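You operate a simulated robot arm through the tools that you are given. There is no shell and no other tool.

You run a simulated robot arm. Do the job below in one go: nothing can be reset, and whatever is moved stays where it is left.

TASK
Cap nut 92 is leaking: vent the block, tighten it and wipe it dry.
Fine: shut the blue knob, open the yellow one till the gauge shows zero, pull the nut to its white line with the yellow spanner, use the white cloth, put both back, shut the yellow knob.

Only the result counts: the job must be done as asked and must still hold three seconds after the hand-in. Knocking over, shifting, dropping, spilling or breaking anything else fails it. A push-on lid holds only when it is set on centred and level and pressed home; a screw cap is set on level and turned clockwise until tight. Flat cloth is picked up by pressing the open fingertips on it (5 to 10 N) and closing them slowly along it; thin cloth reads only 2 to 8 mm in the jaws.

THE ROBOT
A 7-joint arm with a fingered hand, fixed in place. Base frame: the origin is on the floor under the middle of its stand, x ahead of it, y to its left, z up; the work surface is at about z = 880. Units: mm, degrees, N and s.
With the tool pointing down near the work surface it reaches from about 180 to 800 mm from the base axis. Its first joint turns from -166.0 to 166.0 degrees. Payload 4.9 kg.
The tool frame sits at the grasp point between the pads (the TCP): z along the fingers, y along the line on which they close. The tips reach 32 mm beyond it. The gripper opens to 192 mm; its body begins 89 mm behind the TCP. The gripper is a hand of 3 fingers: y runs from the thumb to the fingers, the wrist lies at [0, 0, -267] in the tool frame.
Orientation is told as [roll, pitch, yaw] about the base's x, y, z axes, in that order, counted from this pose: with the fingers straight down and closing along the base's y, the tool's x points along the base's -x, its y along +y and its z along -z.

THE INTERFACE
- The arm moves only by the tool send_rows. Its argument "commands" is one flat list of numbers, 6 for each row, row after row: the turn, a rotation vector about the base's x, y, z in degrees, then the shift along the base's x, y, z in mm. In form: [wx, wy, wz, x, y, z, wx, wy, wz, x, y, z, ...]. A call has 1 to 20 rows; each row is the pose to reach, as a shift and turn from the pose commanded when the call began. Rows are played at 5 a second. More than 50 mm and 8.6 degrees between two rows, and nothing of the call is played. Where a pose cannot be reached the arm comes as near as it can. A force on the tool above 40 N (or 10 N above the force at the start of the call, whichever is more), or a blocked arm, ends the call early, and 0.2 s more pass. In this call time passes only in rows, and 0.2 s behind the last. The reply holds the time, the measured pose of the TCP, the force on the tool along the base axes, the opening and the grip force, in the units named above and with some noise, with the torque about the TCP (base axes, N m) and any sound that the robot's microphone picked up.
- Cameras (640 x 400 px; columns grow to the right, rows downward): "scene" is fixed at [49.7, 649.2, 1497.6]; the picture's right is [-0.75, -0.66, 0.00], its down [-0.38, 0.44, -0.81] and it looks along [0.53, -0.61, -0.58] (base axes); focal length 332 px, centre (320, 200). "wrist" rides on the gripper at [80, -46, -113] in the tool frame; the picture's right is [0.50, 0.87, 0.00], its down [-0.67, 0.39, -0.63] and it looks along [-0.55, 0.32, 0.78] (tool axes); focal length 226 px, centre (320, 200). There is no depth. A picture from a camera that has moved, and an enlarged one, comes with that camera's place and axes in the base frame and with its lens.
- get_image(camera): a new picture of that camera. It takes no simulated time.
- move_fingers(finger1, finger2, thumb_bend): sets how far each is bent, from 0 (flat) to 100 (curled in); at 30 the hand is open as for a grip, at 70 the pads meet at the TCP. One left out holds its place. A second passes; each finger stops where it meets its share of the squeeze, and holds until it gets a number again. It is the only way to open and close the hand. It gives what a move gives, with no picture; readings hold the bend of each and the force on the fingers (four entries, about 0 where the hand has none), thumb and palm.
- zoom(camera, box): a new picture of the part [left, top, right, bottom] of that camera's present view, enlarged. It takes no simulated time.
- finish_job(): hands the job in; it is judged then, once.

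Nothing tells you positions but the pictures and the camera data. Unless the task says otherwise, let go and move clear before handing in.

The tools are called as name(argument=value, ...) on one line, values as JSON. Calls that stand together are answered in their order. send_rows: Moves the arm, as the interface text tells. Its arguments: {"type":"object","properties":{"commands":{"type":"array","items":{"type":"number"}}},"required":["commands"]} The other tools are called the same way: move_fingers (finger1, finger2, thumb_bend) moves the fingers one by one; get_image (camera) takes a picture; zoom (camera, box) takes an enlarged picture of a part of a camera's view; finish_job () hands the job in.

At the start:

```text
t: 0.0
tcp_pos: [564.0, 125.6, 1221.4]
orientation: [0.1, 0.0, 0.0]
contact_force: [0.8, -0.1, -0.1]
torque: [0.01, 0.0, -0.05]
width: 191.8
grip_force: 0.0
shape: jaw
bend: [30.0, 30.0, 30.0]
finger forces: [0.0, 0.0, 0.0, 0.0, 0.0, 0.0]
```

scene: 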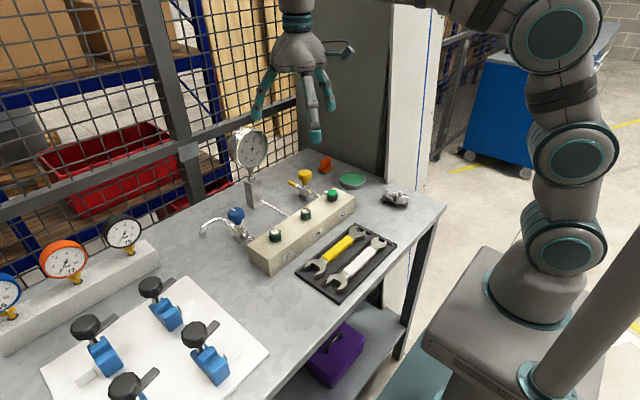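
wrist: 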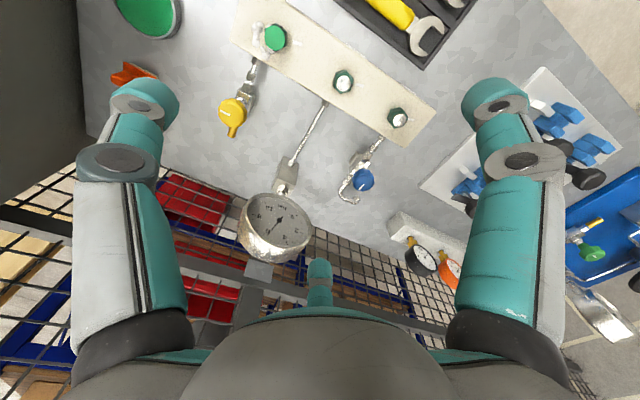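

I see a bench with a valve block carrying three cap nuts, a blue knob, a yellow knob, a gauge and a tray with two spanners. I'll zoom in for details before moving anything.

zoom(camera="scene", box=[190, 120, 350, 220])

zoom(camera="scene", box=[240, 180, 400, 280])

zoom(camera="scene", box=[290, 140, 450, 240])

zoom(camera="wrist", box=[200, 0, 480, 175])

zoom(camera="wrist", box=[200, 110, 440, 260])

zoom(camera="scene", box=[0, 200, 320, 400])

```text
4.00 times, centred on (270, 170) of scene
camera zoom: at [49.7, 649.2, 1497.6], right [-0.75, -0.66, 0.0], down [-0.38, 0.44, -0.81], along [0.53, -0.61, -0.58], focal length 1329 px, centre (520, 320)
```

zoom: 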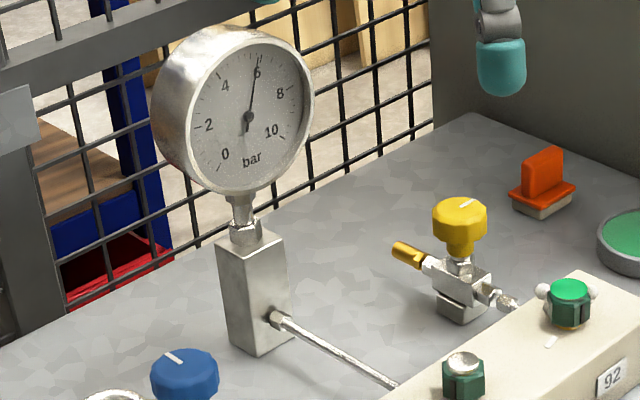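

```text
4.00 times, centred on (320, 230) of scene
camera zoom: at [49.7, 649.2, 1497.6], right [-0.75, -0.66, 0.0], down [-0.38, 0.44, -0.81], along [0.53, -0.61, -0.58], focal length 1329 px, centre (320, 80)
```

zoom: 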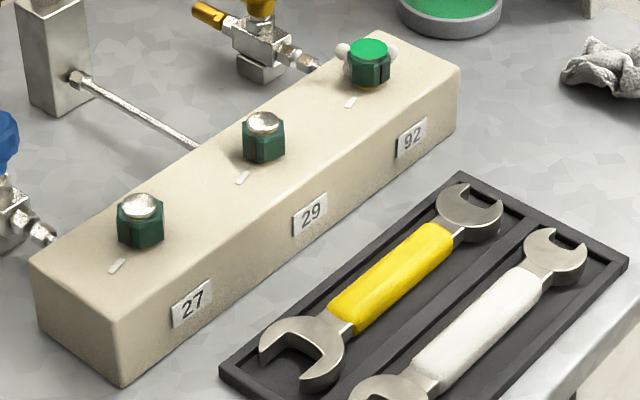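

```text
4.00 times, centred on (370, 190) of scene
camera zoom: at [49.7, 649.2, 1497.6], right [-0.75, -0.66, 0.0], down [-0.38, 0.44, -0.81], along [0.53, -0.61, -0.58], focal length 1329 px, centre (120, 240)
```

zoom: 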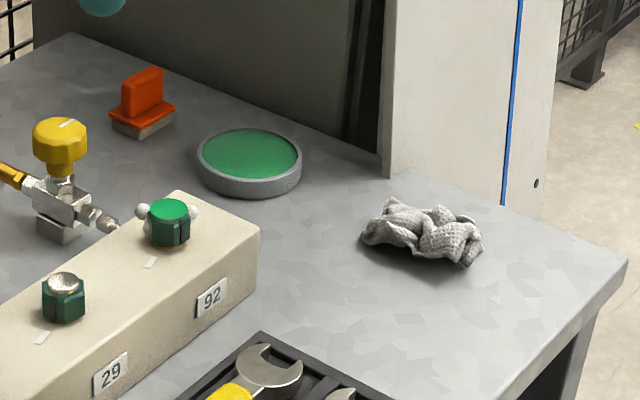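

```text
2.29 times, centred on (340, 88) of wrist
camera zoom: at [485.6, 79.7, 1336.1], right [-0.5, 0.87, 0.0], down [0.67, 0.39, 0.63], along [0.55, 0.32, -0.78], focal length 517 px, centre (274, 457)
```

zoom: 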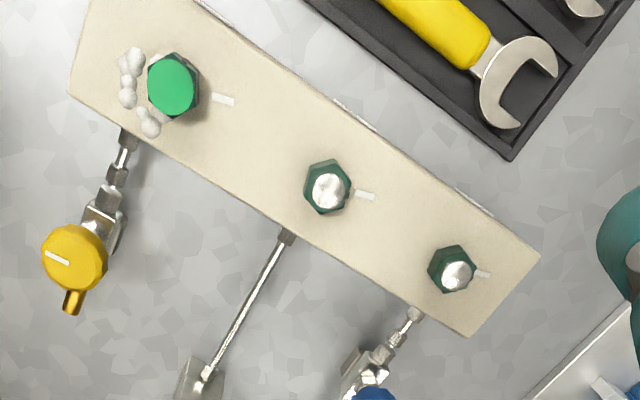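

```text
2.67 times, centred on (320, 185) of wrist
camera zoom: at [485.6, 79.7, 1336.1], right [-0.5, 0.87, 0.0], down [0.67, 0.39, 0.63], along [0.55, 0.32, -0.78], focal length 603 px, centre (320, 240)
```

zoom: 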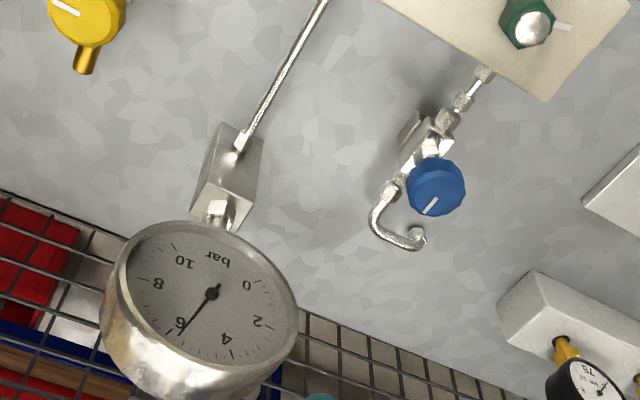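

```text
2.00 times, centred on (160, 300) of scene
camera zoom: at [49.7, 649.2, 1497.6], right [-0.75, -0.66, 0.0], down [-0.38, 0.44, -0.81], along [0.53, -0.61, -0.58], focal length 664 px, centre (640, 0)
```

zoom: 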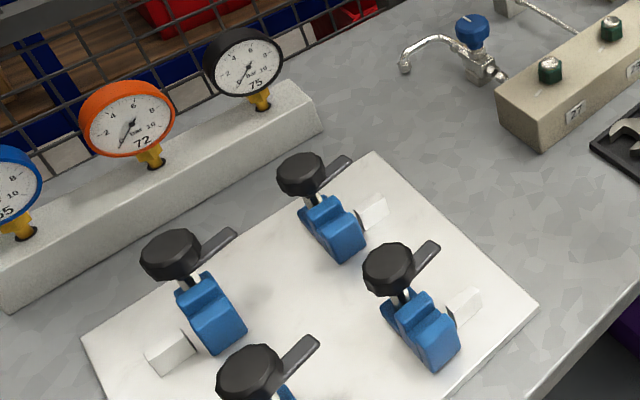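

The block stands along base y with nuts 27, 29 and 92 at about y = 260, 150 and 40 (x about 535), and the yellow spanner lies along y at x about 420. I'll enlarge the details to read the marks, knob positions and heads.

zoom(camera="scene", box=[312, 178, 352, 203])

zoom(camera="scene", box=[285, 195, 325, 220])

zoom(camera="scene", box=[192, 200, 264, 245])

zoom(camera="scene", box=[280, 162, 336, 197])

zoom(camera="scene", box=[290, 220, 402, 290])

zoom(camera="wrist", box=[240, 10, 320, 60])

zoom(camera="wrist", box=[340, 0, 500, 100])

zoom(camera="wrist", box=[200, 60, 280, 160])

```text
16.00 times, centred on (332, 190) of scene
camera zoom: at [49.7, 649.2, 1497.6], right [-0.75, -0.66, 0.0], down [-0.38, 0.44, -0.81], along [0.53, -0.61, -0.58], focal length 5316 px, centre (128, 352)
```

zoom: 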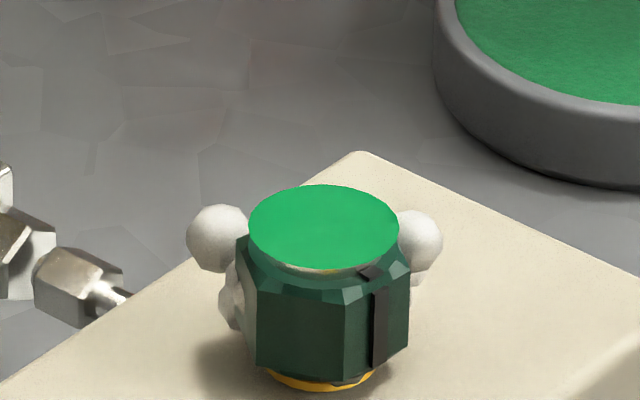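

```text
16.00 times, centred on (305, 208) of scene
camera zoom: at [49.7, 649.2, 1497.6], right [-0.75, -0.66, 0.0], down [-0.38, 0.44, -0.81], along [0.53, -0.61, -0.58], focal length 5316 px, centre (560, 80)
```

zoom: 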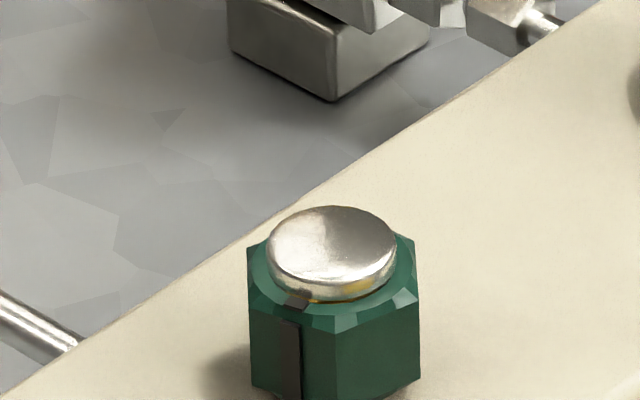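

```text
8.89 times, centred on (228, 222) of scene
camera zoom: at [49.7, 649.2, 1497.6], right [-0.75, -0.66, 0.0], down [-0.38, 0.44, -0.81], along [0.53, -0.61, -0.58], focal length 2954 px, centre (1138, 0)
```

zoom: 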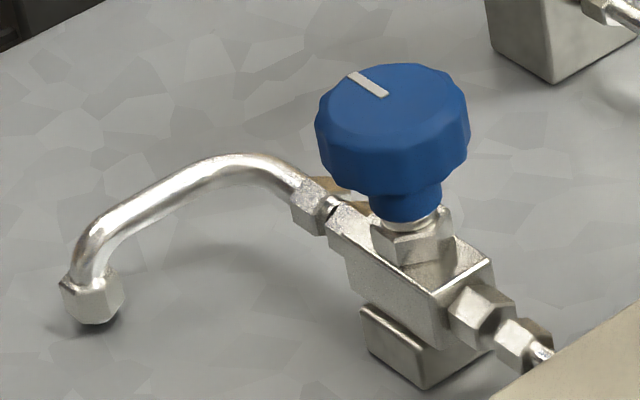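

```text
11.43 times, centred on (308, 180) of scene
camera zoom: at [49.7, 649.2, 1497.6], right [-0.75, -0.66, 0.0], down [-0.38, 0.44, -0.81], along [0.53, -0.61, -0.58], focal length 3797 px, centre (457, 434)
```

zoom: 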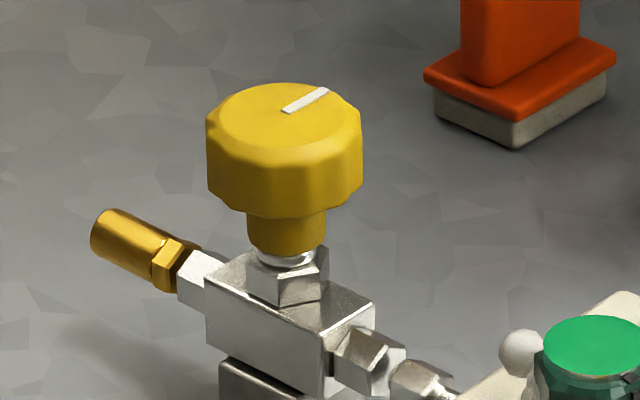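

```text
5.71 times, centred on (346, 255) of scene
camera zoom: at [49.7, 649.2, 1497.6], right [-0.75, -0.66, 0.0], down [-0.38, 0.44, -0.81], along [0.53, -0.61, -0.58], focal length 1899 px, centre (171, -114)
```

zoom: 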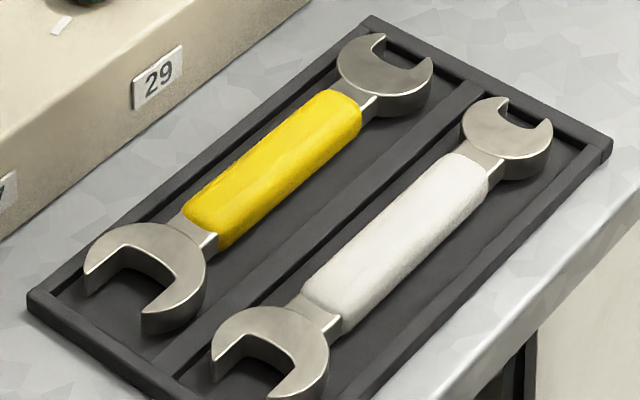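

```text
8.00 times, centred on (280, 35) of wrist
camera zoom: at [485.6, 79.7, 1336.1], right [-0.5, 0.87, 0.0], down [0.67, 0.39, 0.63], along [0.55, 0.32, -0.78], focal length 1808 px, centre (640, 1520)
```

zoom: 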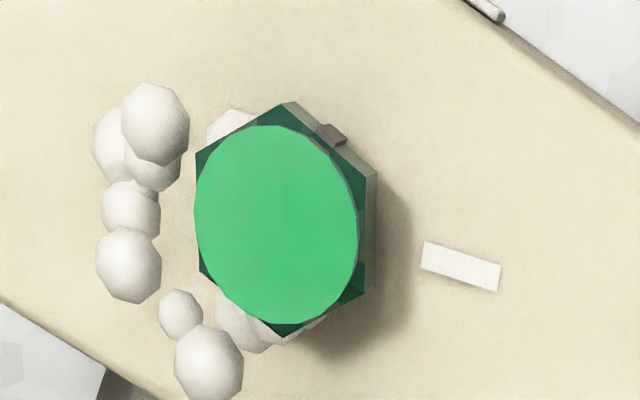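

```text
4.00 times, centred on (420, 50) of wrist
camera zoom: at [485.6, 79.7, 1336.1], right [-0.5, 0.87, 0.0], down [0.67, 0.39, 0.63], along [0.55, 0.32, -0.78], focal length 904 px, centre (-80, 800)
```

zoom: 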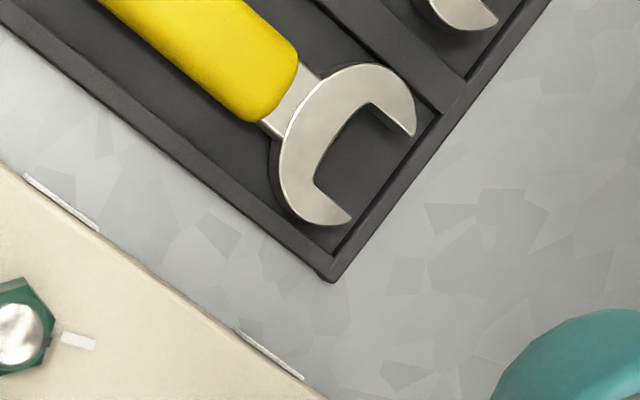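

```text
4.00 times, centred on (240, 110) of wrist
camera zoom: at [485.6, 79.7, 1336.1], right [-0.5, 0.87, 0.0], down [0.67, 0.39, 0.63], along [0.55, 0.32, -0.78], focal length 904 px, centre (640, 560)
```

zoom: 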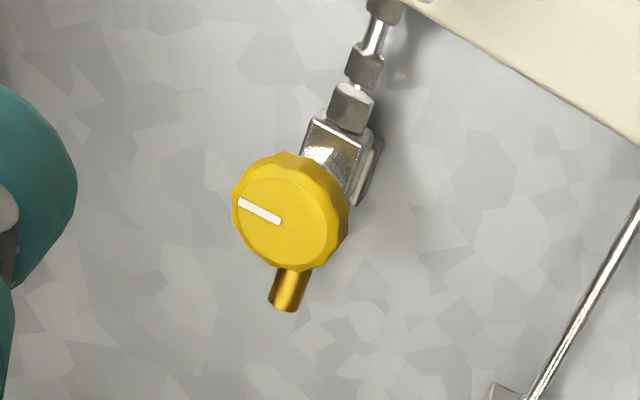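

The nut's black mark sits on a flat facing about -x, while its white line is on the +y side, so it needs roughly 70–90° clockwise. I'll move above the tray for a closer look at the spanner heads and the nuts.

send_rows(commands=[0, 0, 0, -30, 8, -34, 0, 0, 0, -60, 17, -67, 0, 0, 0, -90, 26, -100, 0, 0, 0, -118, 34, -134])

get_image(camera="wrist")

get_image(camera="scene")

```text
t: 1.0
tcp_pos: [448.1, 162.1, 1089.1]
orientation: [0.0, -0.1, 0.1]
contact_force: [0.2, -0.8, -0.4]
torque: [-0.01, 0.04, 0.0]
width: 191.7
grip_force: 0.0
shape: jaw
bend: [30.0, 30.0, 30.0]
finger forces: [0.0, 0.1, 0.0, 0.0, 0.0, 0.1]
```

```text
taken
camera wrist: at [368.3, 116.7, 1202.4], right [-0.5, 0.87, 0.0], down [0.67, 0.39, 0.63], along [0.55, 0.32, -0.77], focal length 226 px, centre (320, 200)
```

wrist: 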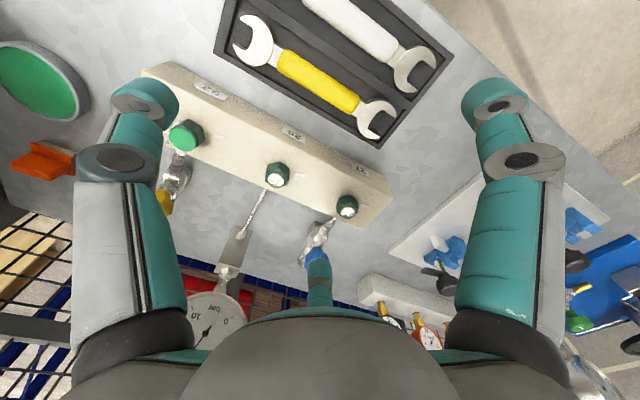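

```text
taken
```

scene: 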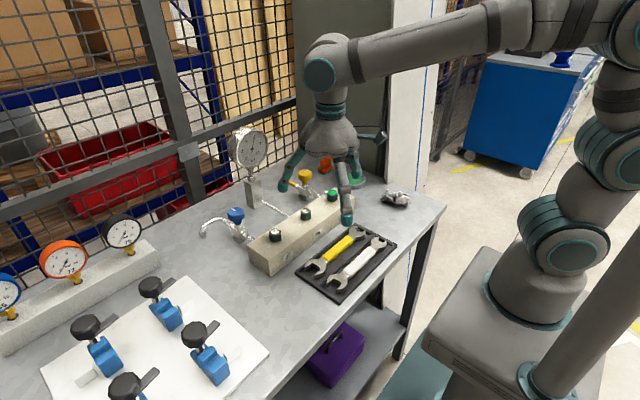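

zoom(camera="wrist", box=[220, 0, 460, 150])

zoom(camera="wrist", box=[225, 5, 305, 55])

zoom(camera="wrist", box=[335, 90, 415, 140])

zoom(camera="wrist", box=[150, 110, 230, 160])

zoom(camera="wrist", box=[240, 150, 320, 200])

```text
2.67 times, centred on (340, 75) of wrist
camera zoom: at [368.3, 116.7, 1202.4], right [-0.5, 0.87, 0.0], down [0.67, 0.39, 0.63], along [0.55, 0.32, -0.77], focal length 603 px, centre (267, 533)
```

zoom: 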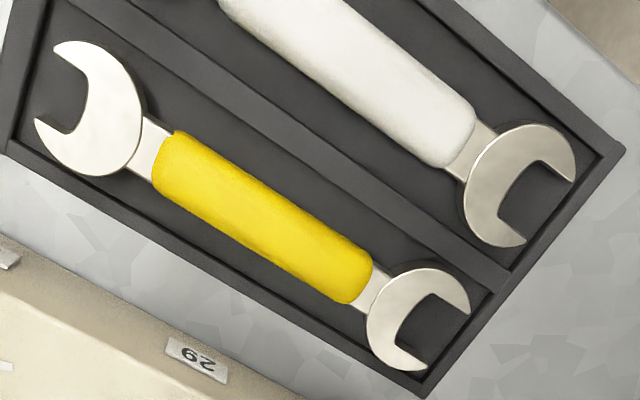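

```text
8.00 times, centred on (265, 30) of wrist
camera zoom: at [368.3, 116.7, 1202.4], right [-0.5, 0.87, 0.0], down [0.67, 0.39, 0.63], along [0.55, 0.32, -0.77], focal length 1808 px, centre (760, 1560)
```

zoom: 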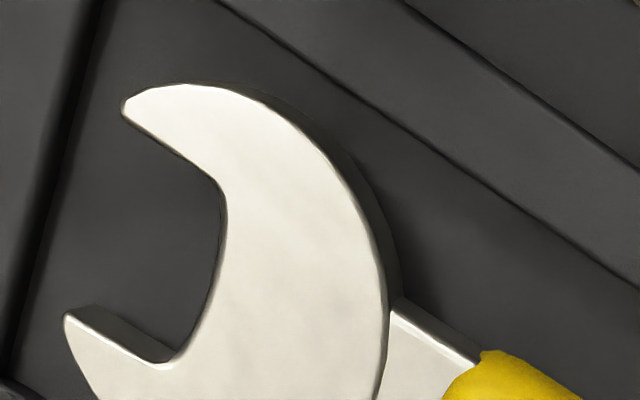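

```text
8.00 times, centred on (375, 115) of wrist
camera zoom: at [368.3, 116.7, 1202.4], right [-0.5, 0.87, 0.0], down [0.67, 0.39, 0.63], along [0.55, 0.32, -0.77], focal length 1808 px, centre (-120, 880)
```

zoom: 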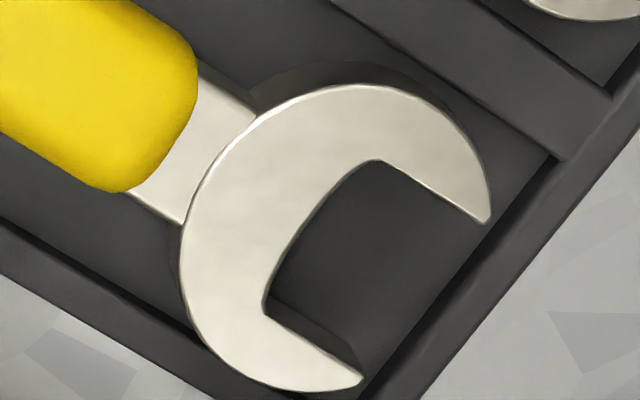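

```text
8.00 times, centred on (190, 135) of wrist
camera zoom: at [368.3, 116.7, 1202.4], right [-0.5, 0.87, 0.0], down [0.67, 0.39, 0.63], along [0.55, 0.32, -0.77], focal length 1808 px, centre (1360, 720)
```

zoom: 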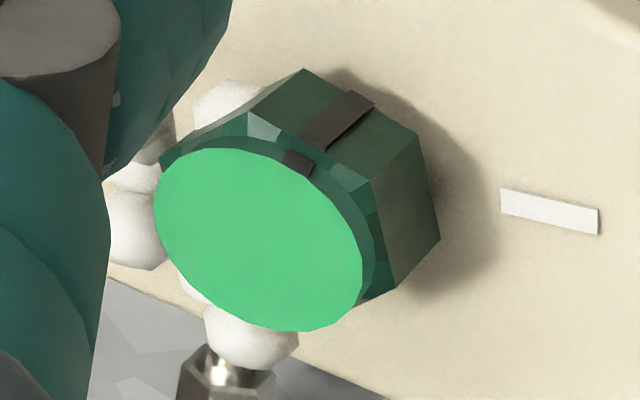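

```text
8.00 times, centred on (280, 175) of wrist
camera zoom: at [368.3, 116.7, 1202.4], right [-0.5, 0.87, 0.0], down [0.67, 0.39, 0.63], along [0.55, 0.32, -0.77], focal length 1808 px, centre (640, 400)
```

zoom: 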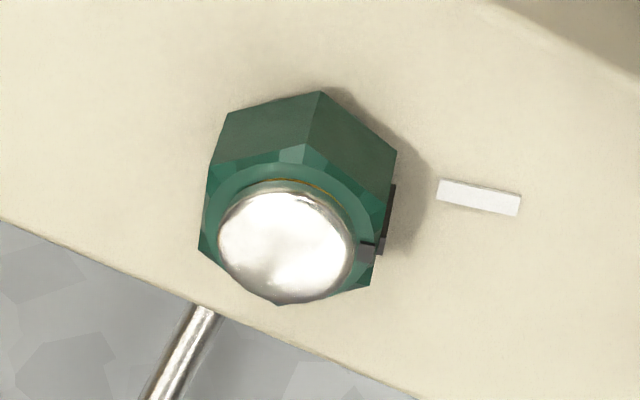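

The spanner's +y head (gap about 30 mm) fits nut 92 (about 30 mm across flats, centre about (537, 38)), and it is already oriented for a swing from the -y side toward -x. First comes the blue knob at about (660, 277); I'll half-close the fingers and look at it from above.

move_fingers(finger1=50, finger2=50, thumb_bend=50)

zoom(camera="scene", box=[260, 80, 420, 240])

get_image(camera="wrist")

```text
t: 2.0
tcp_pos: [447.8, 162.3, 1089.7]
orientation: [0.0, 0.0, 0.0]
contact_force: [-0.6, 0.0, 0.9]
torque: [0.03, -0.03, -0.03]
width: 84.8
grip_force: 0.1
shape: fingers
bend: [50.0, 50.0, 50.0]
finger forces: [0.1, 0.0, 0.0, 0.0, 0.0, 0.1]
```

```text
2.50 times, centred on (340, 160) of scene
camera zoom: at [49.7, 649.2, 1497.6], right [-0.75, -0.66, 0.0], down [-0.38, 0.44, -0.81], along [0.53, -0.61, -0.58], focal length 831 px, centre (270, 300)
```

zoom: 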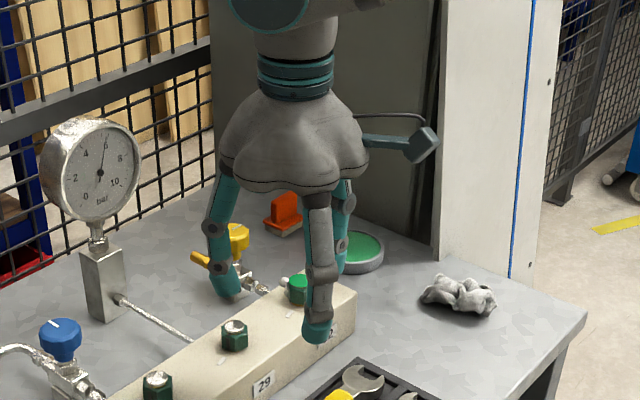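

```text
taken
camera wrist: at [368.7, 116.6, 1202.5], right [-0.5, 0.87, 0.0], down [0.67, 0.39, 0.63], along [0.55, 0.32, -0.78], focal length 226 px, centre (320, 200)
```

wrist: 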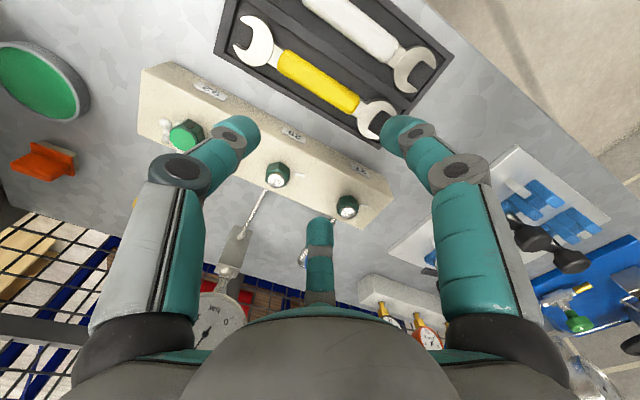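

The fingers work as a three-point chuck; at bend 50 they leave 85 mm. I'll move toward the blue knob and inspect it closely before descending.

send_rows(commands=[0, 0, 0, 35, 20, 5, 0, 0, 0, 70, 40, 10, 0, 0, 0, 105, 60, 10, 0, 0, 0, 140, 80, 10, 0, 0, 0, 172, 98, 10])

get_image(camera="wrist")

zoom(camera="wrist", box=[260, 100, 380, 175])

get_image(camera="scene")

```text
t: 3.2
tcp_pos: [619.0, 261.4, 1101.1]
orientation: [0.0, 0.0, -0.1]
contact_force: [-0.5, 0.4, 0.6]
torque: [0.0, 0.03, 0.0]
width: 84.7
grip_force: 0.0
shape: fingers
bend: [50.0, 50.0, 50.0]
finger forces: [0.0, 0.0, 0.0, 0.0, 0.1, 0.0]
```

```text
taken
camera wrist: at [540.6, 214.2, 1213.8], right [-0.5, 0.87, 0.0], down [0.67, 0.39, 0.63], along [0.55, 0.32, -0.77], focal length 226 px, centre (320, 200)
```

wrist: 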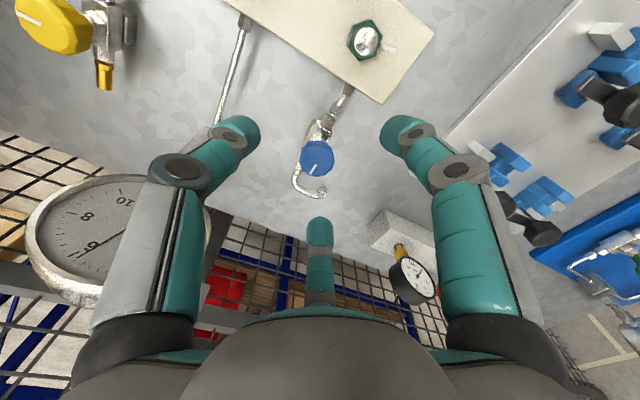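

```text
5.33 times, centred on (320, 138) of wrist
camera zoom: at [540.6, 214.2, 1213.8], right [-0.5, 0.87, 0.0], down [0.67, 0.39, 0.63], along [0.55, 0.32, -0.77], focal length 1206 px, centre (320, 533)
```

zoom: 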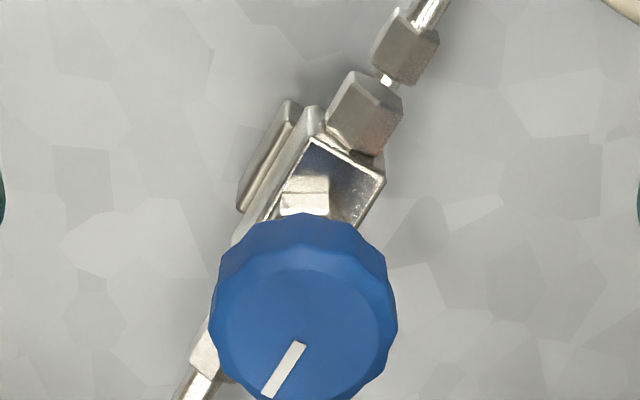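

```text
taken
```

scene: 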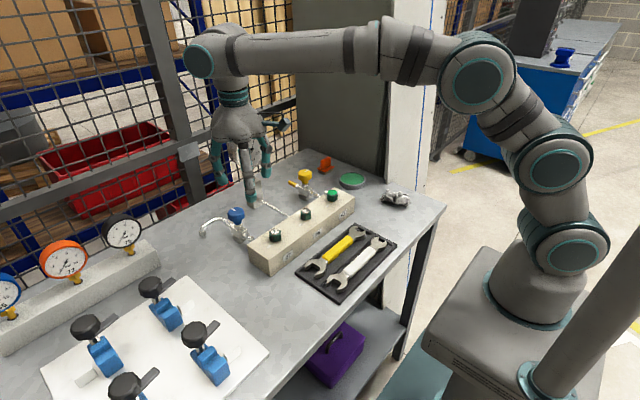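

The blue knob's top centre triangulates to about (660, 279, 975), about 42 mm across. I'll turn the hand +40° first so that there is room for a clockwise turn, and centre it above the knob.

send_rows(commands=[0, 0, 8, 8, 3.5, 0, 0, 0, 16, 16, 7, 0, 0, 0, 24, 24, 10.4, 0, 0, 0, 32, 33, 14, 0, 0, 0, 40, 41, 17.3, 0, 0, 0, 40, 41, 17.3, -30])

get_image(camera="wrist")

zoom(camera="scene", box=[180, 90, 340, 250])

```text
t: 4.6
tcp_pos: [659.4, 273.7, 1069.8]
orientation: [0.0, -0.1, 40.1]
contact_force: [-0.5, 0.5, 0.0]
torque: [0.0, -0.03, -0.01]
width: 84.5
grip_force: 0.1
shape: fingers
bend: [50.0, 50.0, 50.0]
finger forces: [0.1, 0.0, 0.1, 0.1, 0.1, 0.0]
```

```text
taken
camera wrist: at [628.6, 187.0, 1182.5], right [-0.94, 0.34, 0.0], down [0.26, 0.73, 0.63], along [0.22, 0.59, -0.77], focal length 226 px, centre (320, 200)
```

wrist: 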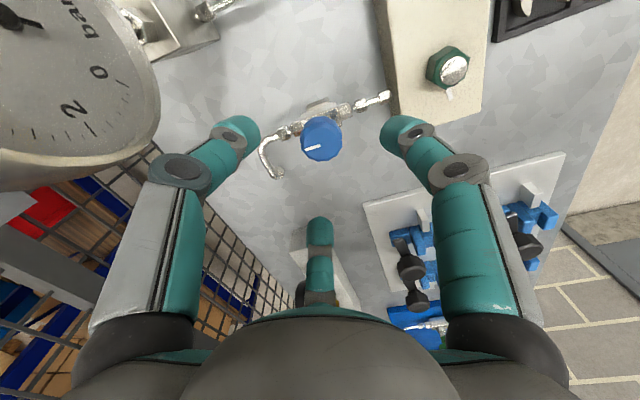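

```text
2.50 times, centred on (260, 170) of scene
camera zoom: at [49.7, 649.2, 1497.6], right [-0.75, -0.66, 0.0], down [-0.38, 0.44, -0.81], along [0.53, -0.61, -0.58], focal length 831 px, centre (470, 275)
```

zoom: 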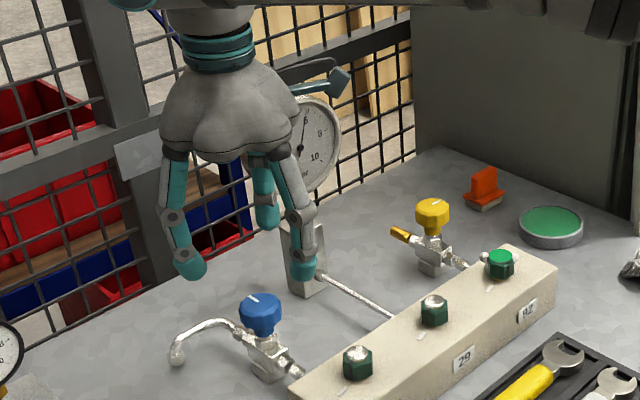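

zoom(camera="wrist", box=[260, 90, 380, 165])

zoom(camera="wrist", box=[0, 0, 160, 200])

```text
5.33 times, centred on (320, 128) of wrist
camera zoom: at [628.6, 187.0, 1182.5], right [-0.94, 0.34, 0.0], down [0.26, 0.73, 0.63], along [0.22, 0.59, -0.77], focal length 1206 px, centre (320, 587)
```

zoom: 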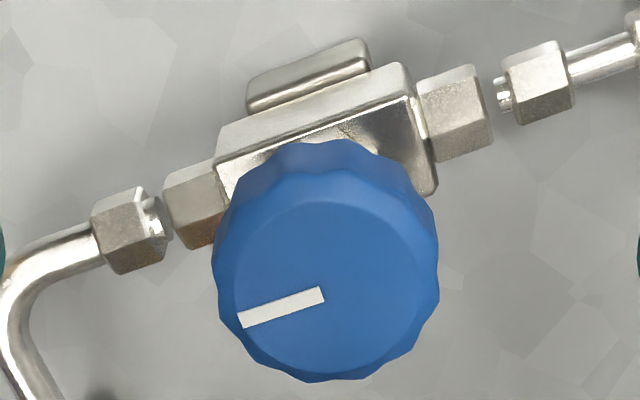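

```text
2.00 times, centred on (80, 100) of wrist
camera zoom: at [628.6, 187.0, 1182.5], right [-0.94, 0.34, 0.0], down [0.26, 0.73, 0.63], along [0.22, 0.59, -0.77], focal length 452 px, centre (800, 400)
```

zoom: 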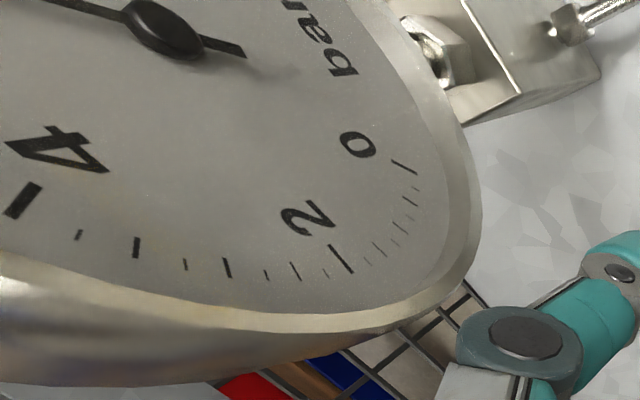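

The blue knob is confirmed at (660.3, 279), with its white line pointing to +x. I'll descend with the half-open fingers around it.

send_rows(commands=[0, 0, 0, 0.9, 5.3, -20, 0, 0, 0, 0.9, 5.3, -40, 0, 0, 0, 0.9, 5.3, -60, 0, 0, 0, 0.9, 5.3, -75, 0, 0, 0, 0.9, 5.3, -86])

get_image(camera="wrist")

zoom(camera="scene", box=[190, 140, 290, 250])

```text
t: 5.8
tcp_pos: [660.6, 280.4, 981.5]
orientation: [0.0, 0.0, 40.0]
contact_force: [0.6, -0.2, 0.6]
torque: [-0.02, 0.02, 0.0]
width: 84.6
grip_force: 0.1
shape: fingers
bend: [50.0, 50.0, 50.0]
finger forces: [0.0, 0.1, 0.0, 0.1, 0.0, 0.0]
```

```text
taken
camera wrist: at [629.8, 193.0, 1095.0], right [-0.94, 0.34, 0.0], down [0.27, 0.73, 0.63], along [0.22, 0.59, -0.78], focal length 226 px, centre (320, 200)
```

wrist: 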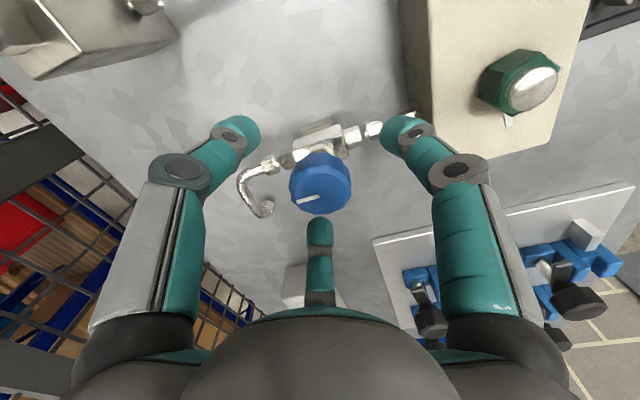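

```text
3.64 times, centred on (240, 195) of scene
camera zoom: at [49.7, 649.2, 1497.6], right [-0.75, -0.66, 0.0], down [-0.38, 0.44, -0.81], along [0.53, -0.61, -0.58], focal length 1208 px, centre (611, 218)
```

zoom: 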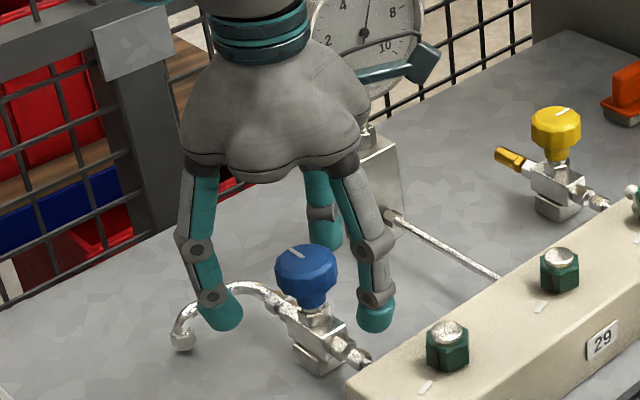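

The fingers surround the knob at skirt level. I'll close them slowly onto it.

move_fingers(finger1=58, finger2=58, thumb_bend=58)

get_image(camera="wrist")

zoom(camera="scene", box=[190, 140, 290, 250])

```text
t: 6.8
tcp_pos: [659.8, 280.7, 982.2]
orientation: [0.1, -0.1, 40.0]
contact_force: [-0.2, 0.5, -0.7]
torque: [-0.02, 0.03, 0.01]
width: 54.8
grip_force: 0.0
shape: fingers
bend: [57.0, 57.0, 57.0]
finger forces: [0.0, 0.1, 0.0, 0.0, 0.1, 0.0]
```

```text
taken
camera wrist: at [629.8, 193.0, 1095.1], right [-0.94, 0.34, 0.0], down [0.27, 0.73, 0.63], along [0.22, 0.59, -0.78], focal length 226 px, centre (320, 200)
```

wrist: 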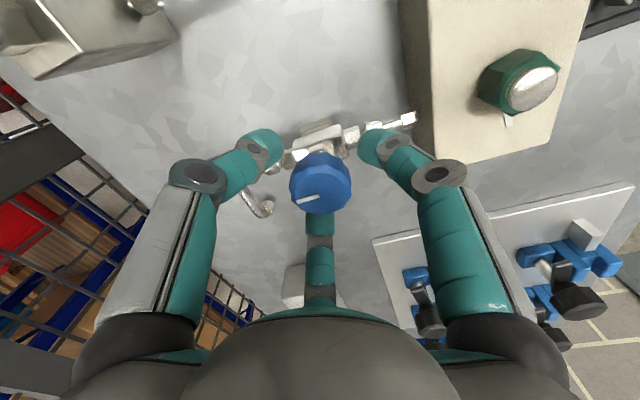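

```text
3.64 times, centred on (240, 195) of scene
camera zoom: at [49.7, 649.2, 1497.6], right [-0.75, -0.66, 0.0], down [-0.38, 0.44, -0.81], along [0.53, -0.61, -0.58], focal length 1208 px, centre (611, 218)
```

zoom: 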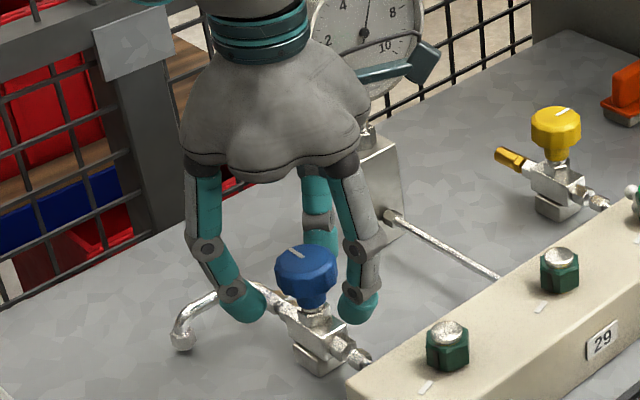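

The tips sit slightly below the knob's skirt, so I'll rise 13 mm so that the pads meet the skirt and then close.

send_rows(commands=[0, 0, 0, 0, -0.8, 7, 0, 0, 0, 0, -1.2, 13])

move_fingers(finger1=66, finger2=66, thumb_bend=66)

get_image(camera="wrist")

zoom(camera="scene", box=[190, 140, 290, 250])

```text
t: 7.4
tcp_pos: [660.5, 279.2, 995.2]
orientation: [0.0, 0.0, 40.0]
contact_force: [0.0, 0.0, 0.4]
torque: [0.01, -0.02, -0.03]
width: 54.8
grip_force: 0.0
shape: fingers
bend: [57.0, 57.0, 57.0]
finger forces: [0.0, 0.0, 0.0, 0.0, 0.1, 0.1]
```

```text
t: 8.4
tcp_pos: [659.2, 279.6, 994.5]
orientation: [0.0, 0.0, 40.0]
contact_force: [1.9, -0.9, 1.2]
torque: [-0.06, -0.07, -0.01]
width: 33.0
grip_force: 7.9
shape: fingers
bend: [62.0, 62.0, 63.0]
finger forces: [4.7, 4.6, 0.0, 0.0, 6.8, 0.0]
```

```text
taken
camera wrist: at [629.5, 192.5, 1108.2], right [-0.94, 0.34, 0.0], down [0.27, 0.73, 0.63], along [0.22, 0.59, -0.78], focal length 226 px, centre (320, 200)
```

wrist: 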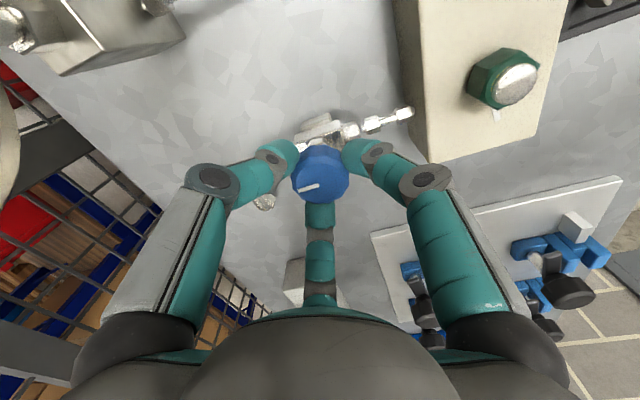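

```text
3.64 times, centred on (240, 195) of scene
camera zoom: at [49.7, 649.2, 1497.6], right [-0.75, -0.66, 0.0], down [-0.38, 0.44, -0.81], along [0.53, -0.61, -0.58], focal length 1208 px, centre (611, 218)
```

zoom: 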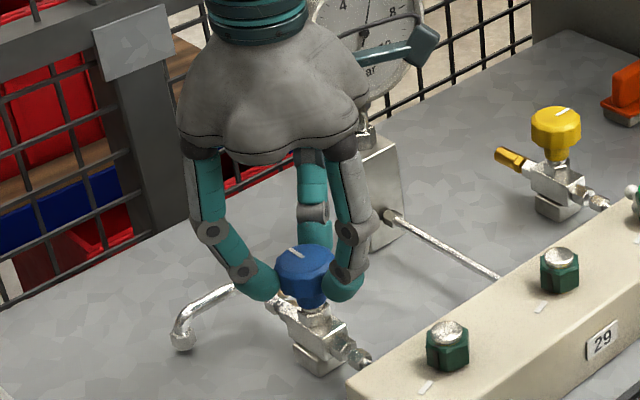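

The grip on the blue knob is even at about 8 N and centred. I'll turn it clockwise and watch the torque.

send_rows(commands=[0, 0, -6, 0, 0, 0, 0, 0, -12, 0, 0, 0, 0, 0, -18, 0, 0, 0, 0, 0, -24, 0, 0, 0])

zoom(camera="wrist", box=[260, 130, 380, 205])

zoom(camera="scene", box=[190, 140, 290, 250])

```text
t: 9.4
tcp_pos: [660.5, 279.3, 995.2]
orientation: [0.0, 0.0, 15.9]
contact_force: [3.9, -2.9, -3.9]
torque: [-0.09, -0.06, 0.09]
width: 32.6
grip_force: 7.3
shape: fingers
bend: [62.0, 62.0, 63.0]
finger forces: [4.3, 3.9, 0.1, 0.1, 7.5, 0.1]
```

```text
5.33 times, centred on (320, 168) of wrist
camera zoom: at [597.3, 213.3, 1108.7], right [-0.72, 0.7, 0.0], down [0.54, 0.56, 0.63], along [0.44, 0.45, -0.78], focal length 1206 px, centre (320, 373)
```

zoom: 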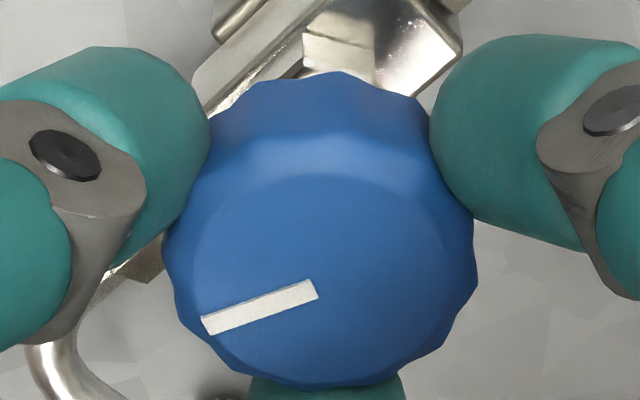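

```text
3.64 times, centred on (240, 195) of scene
camera zoom: at [49.7, 649.2, 1497.6], right [-0.75, -0.66, 0.0], down [-0.38, 0.44, -0.81], along [0.53, -0.61, -0.58], focal length 1208 px, centre (611, 218)
```

zoom: 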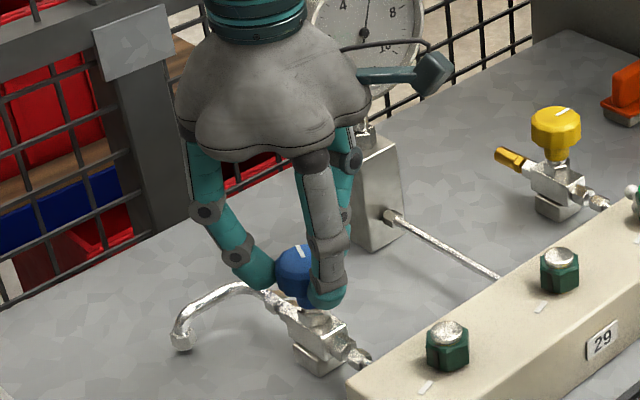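

The knob follows the hand at a low torque. I'll keep turning clockwise.

send_rows(commands=[0, 0, -6, 0, 0, 0, 0, 0, -12, 0, 0, 0, 0, 0, -18, 0, 0, 0, 0, 0, -24, 0, 0, 0, 0, 0, -30, 0, 0, 0, 0, 0, -36, 0, 0, 0])

zoom(camera="wrist", box=[260, 130, 380, 205])

```text
t: 10.8
tcp_pos: [660.8, 278.6, 995.9]
orientation: [0.1, 0.0, -20.0]
contact_force: [0.5, -2.6, -4.7]
torque: [-0.08, -0.01, 0.1]
width: 32.8
grip_force: 7.4
shape: fingers
bend: [62.0, 62.0, 63.0]
finger forces: [4.5, 3.6, 0.0, 0.0, 6.3, 0.1]
```

```text
5.33 times, centred on (320, 168) of wrist
camera zoom: at [570.6, 263.2, 1108.9], right [-0.17, 0.99, 0.0], down [0.76, 0.13, 0.63], along [0.62, 0.11, -0.78], focal length 1206 px, centre (320, 373)
```

zoom: 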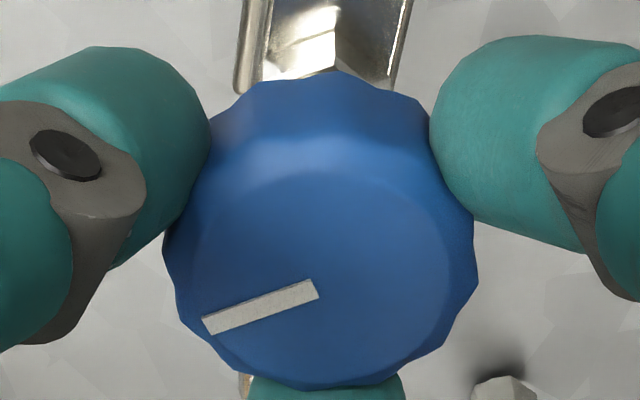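

send_rows(commands=[0, 0, -6, 0, 0, 0, 0, 0, -12, 0, 0, 0, 0, 0, -18, 0, 0, 0, 0, 0, -24, 0, 0, 0, 0, 0, -30, 0, 0, 0, 0, 0, -36, 0, 0, 0, 0, 0, -42, 0, 0, 0])

zoom(camera="wrist", box=[260, 130, 380, 205])

get_image(camera="scene")

```text
t: 12.4
tcp_pos: [660.9, 280.4, 996.2]
orientation: [0.0, 0.0, -62.1]
contact_force: [-1.9, -4.2, -2.8]
torque: [-0.15, 0.08, 0.19]
width: 31.2
grip_force: 7.1
shape: fingers
bend: [62.0, 63.0, 63.0]
finger forces: [4.1, 3.8, 0.0, 0.0, 6.9, 0.0]
```

```text
5.33 times, centred on (320, 168) of wrist
camera zoom: at [583.4, 327.9, 1109.4], right [0.53, 0.85, 0.0], down [0.66, -0.41, 0.63], along [0.53, -0.34, -0.78], focal length 1206 px, centre (320, 373)
```

zoom: 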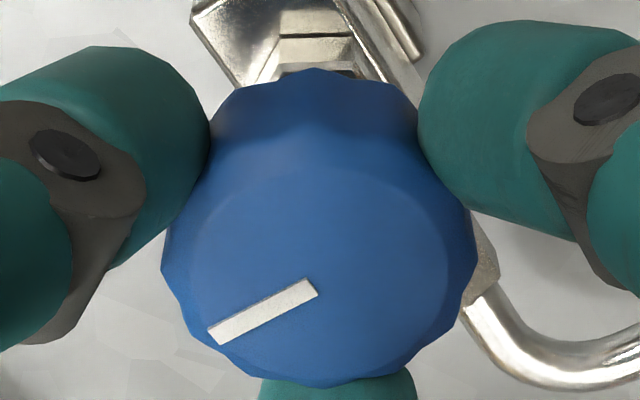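

```text
taken
```

scene: 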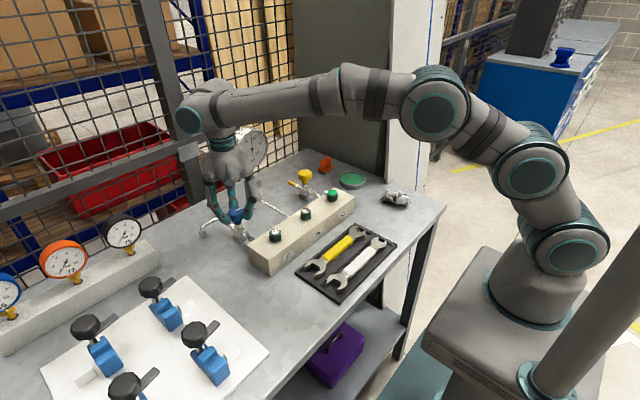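

The torque rose to 0.19 and the knob started to lag, which suggests the stop. I'll tighten the grip a little and check with a few more degrees.

move_fingers(finger1=70, finger2=70, thumb_bend=70)

send_rows(commands=[0, 0, -4, 0, 0, 0, 0, 0, -8, 0, 0, 0, 0, 0, -12, 0, 0, 0])

zoom(camera="wrist", box=[260, 130, 380, 205])

```text
t: 13.4
tcp_pos: [660.7, 279.3, 996.3]
orientation: [0.0, 0.0, -62.0]
contact_force: [-5.8, -3.1, 0.4]
torque: [-0.08, 0.18, 0.08]
width: 30.8
grip_force: 15.9
shape: fingers
bend: [63.0, 63.0, 63.0]
finger forces: [8.7, 8.2, 0.1, 0.0, 14.3, 0.0]
```

```text
t: 14.2
tcp_pos: [660.3, 279.8, 996.3]
orientation: [0.0, 0.0, -74.1]
contact_force: [-5.6, -7.7, 1.0]
torque: [-0.25, 0.28, 0.4]
width: 28.9
grip_force: 17.5
shape: fingers
bend: [63.0, 64.0, 63.0]
finger forces: [9.1, 9.1, 0.1, 0.1, 16.3, 0.0]
```

```text
5.33 times, centred on (320, 168) of wrist
camera zoom: at [595.4, 342.5, 1109.3], right [0.7, 0.72, 0.0], down [0.56, -0.54, 0.63], along [0.45, -0.44, -0.78], focal length 1206 px, centre (320, 373)
```

zoom: 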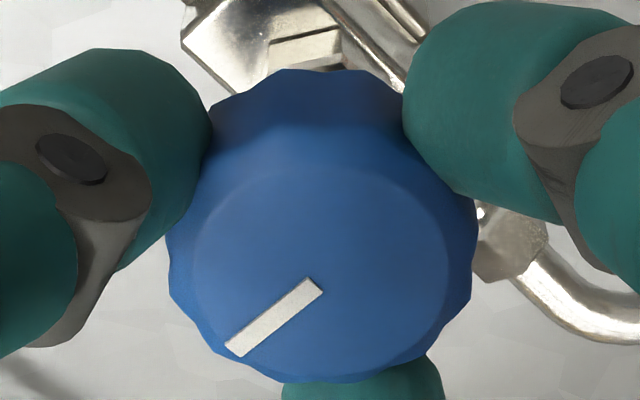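

The blue knob is at its stop: its line stays at about -90° (it turned about 90°) while the torque climbed. I'll relieve the twist slightly, open the fingers, rise, and then read the gauge.

send_rows(commands=[0, 0, 4, 0, 0, 0, 0, 0, 9, 0, 0, 0])

move_fingers(finger1=50, finger2=50, thumb_bend=50)

zoom(camera="wrist", box=[260, 130, 380, 205])

zoom(camera="scene", box=[190, 110, 350, 210])

```text
t: 14.8
tcp_pos: [660.4, 280.9, 995.5]
orientation: [0.0, 0.2, -65.1]
contact_force: [-7.7, -1.5, 2.1]
torque: [-0.05, 0.25, 0.01]
width: 29.4
grip_force: 17.4
shape: fingers
bend: [63.0, 63.0, 63.0]
finger forces: [7.7, 10.8, 0.0, 0.1, 15.6, 0.0]
```

```text
t: 15.8
tcp_pos: [660.2, 279.9, 994.2]
orientation: [-0.1, -0.1, -64.9]
contact_force: [-0.4, -0.7, -0.2]
torque: [0.01, 0.0, 0.03]
width: 83.6
grip_force: 0.1
shape: fingers
bend: [50.0, 50.0, 50.0]
finger forces: [0.2, 0.0, 0.0, 0.0, 0.0, 0.0]
```

```text
5.33 times, centred on (320, 168) of wrist
camera zoom: at [586.0, 331.8, 1109.1], right [0.57, 0.82, 0.0], down [0.64, -0.44, 0.63], along [0.52, -0.36, -0.78], focal length 1206 px, centre (320, 373)
```

zoom: 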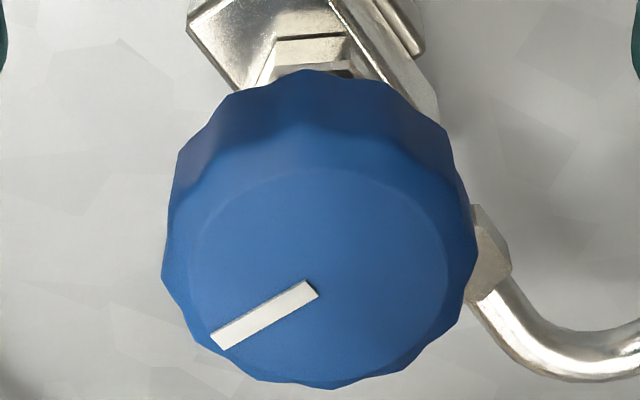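

```text
4.00 times, centred on (270, 160) of scene
camera zoom: at [49.7, 649.2, 1497.6], right [-0.75, -0.66, 0.0], down [-0.38, 0.44, -0.81], along [0.53, -0.61, -0.58], focal length 1329 px, centre (520, 360)
```

zoom: 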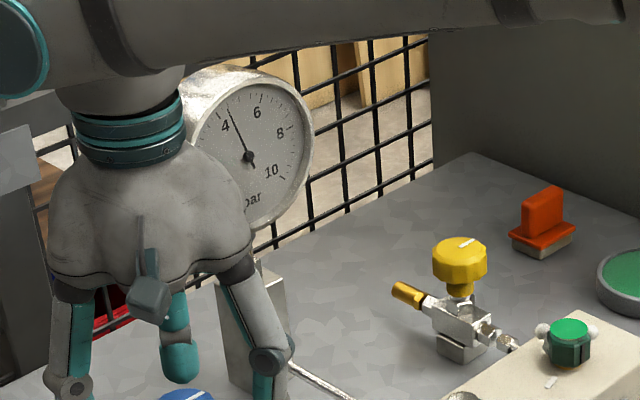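

Blue is shut and the gauge is already falling (about 4.3). Next I'll rise and swing around the gauge at a safe distance to reach the yellow knob.

send_rows(commands=[0, 0, 0, 0, 0, 30, 0, 0, 0, 0, 0, 70, 0, 0, 0, 0, 0, 110, 0, 0, 0, -35, -20, 116, 0, 0, 0, -70, -45, 116, 0, 0, 0, -95, -80, 116, 0, 0, 0, -105, -120, 116, 0, 0, 0, -105, -160, 116, 0, 0, 0, -90, -200, 116, 0, 0, 0, -60, -232, 116, 0, 0, 0, -30, -255, 116])

get_image(camera="wrist")

get_image(camera="scene")

```text
t: 18.2
tcp_pos: [630.6, 23.8, 1111.6]
orientation: [0.1, 0.1, -65.0]
contact_force: [0.5, -1.8, 0.5]
torque: [-0.01, 0.02, -0.03]
width: 83.7
grip_force: 0.1
shape: fingers
bend: [50.0, 50.0, 50.0]
finger forces: [0.0, 0.1, 0.1, 0.1, 0.0, 0.0]
```

```text
taken
camera wrist: at [556.3, 76.9, 1225.1], right [0.57, 0.82, 0.0], down [0.63, -0.45, 0.63], along [0.52, -0.36, -0.78], focal length 226 px, centre (320, 200)
```

wrist: 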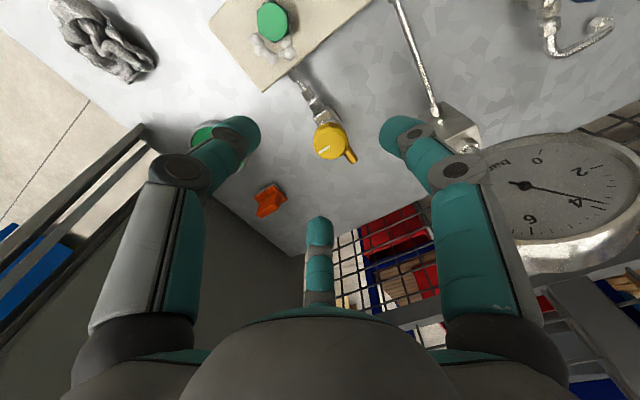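

```text
taken
```

scene: 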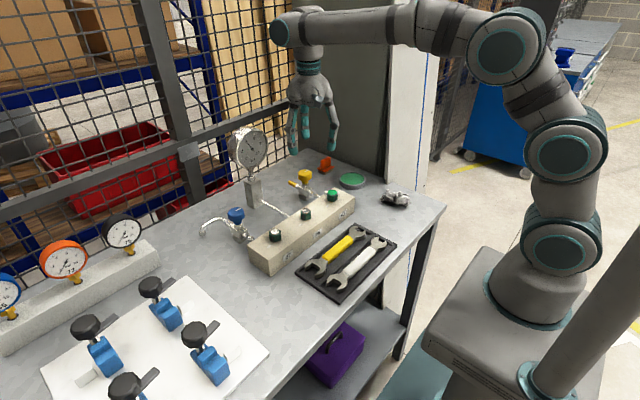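

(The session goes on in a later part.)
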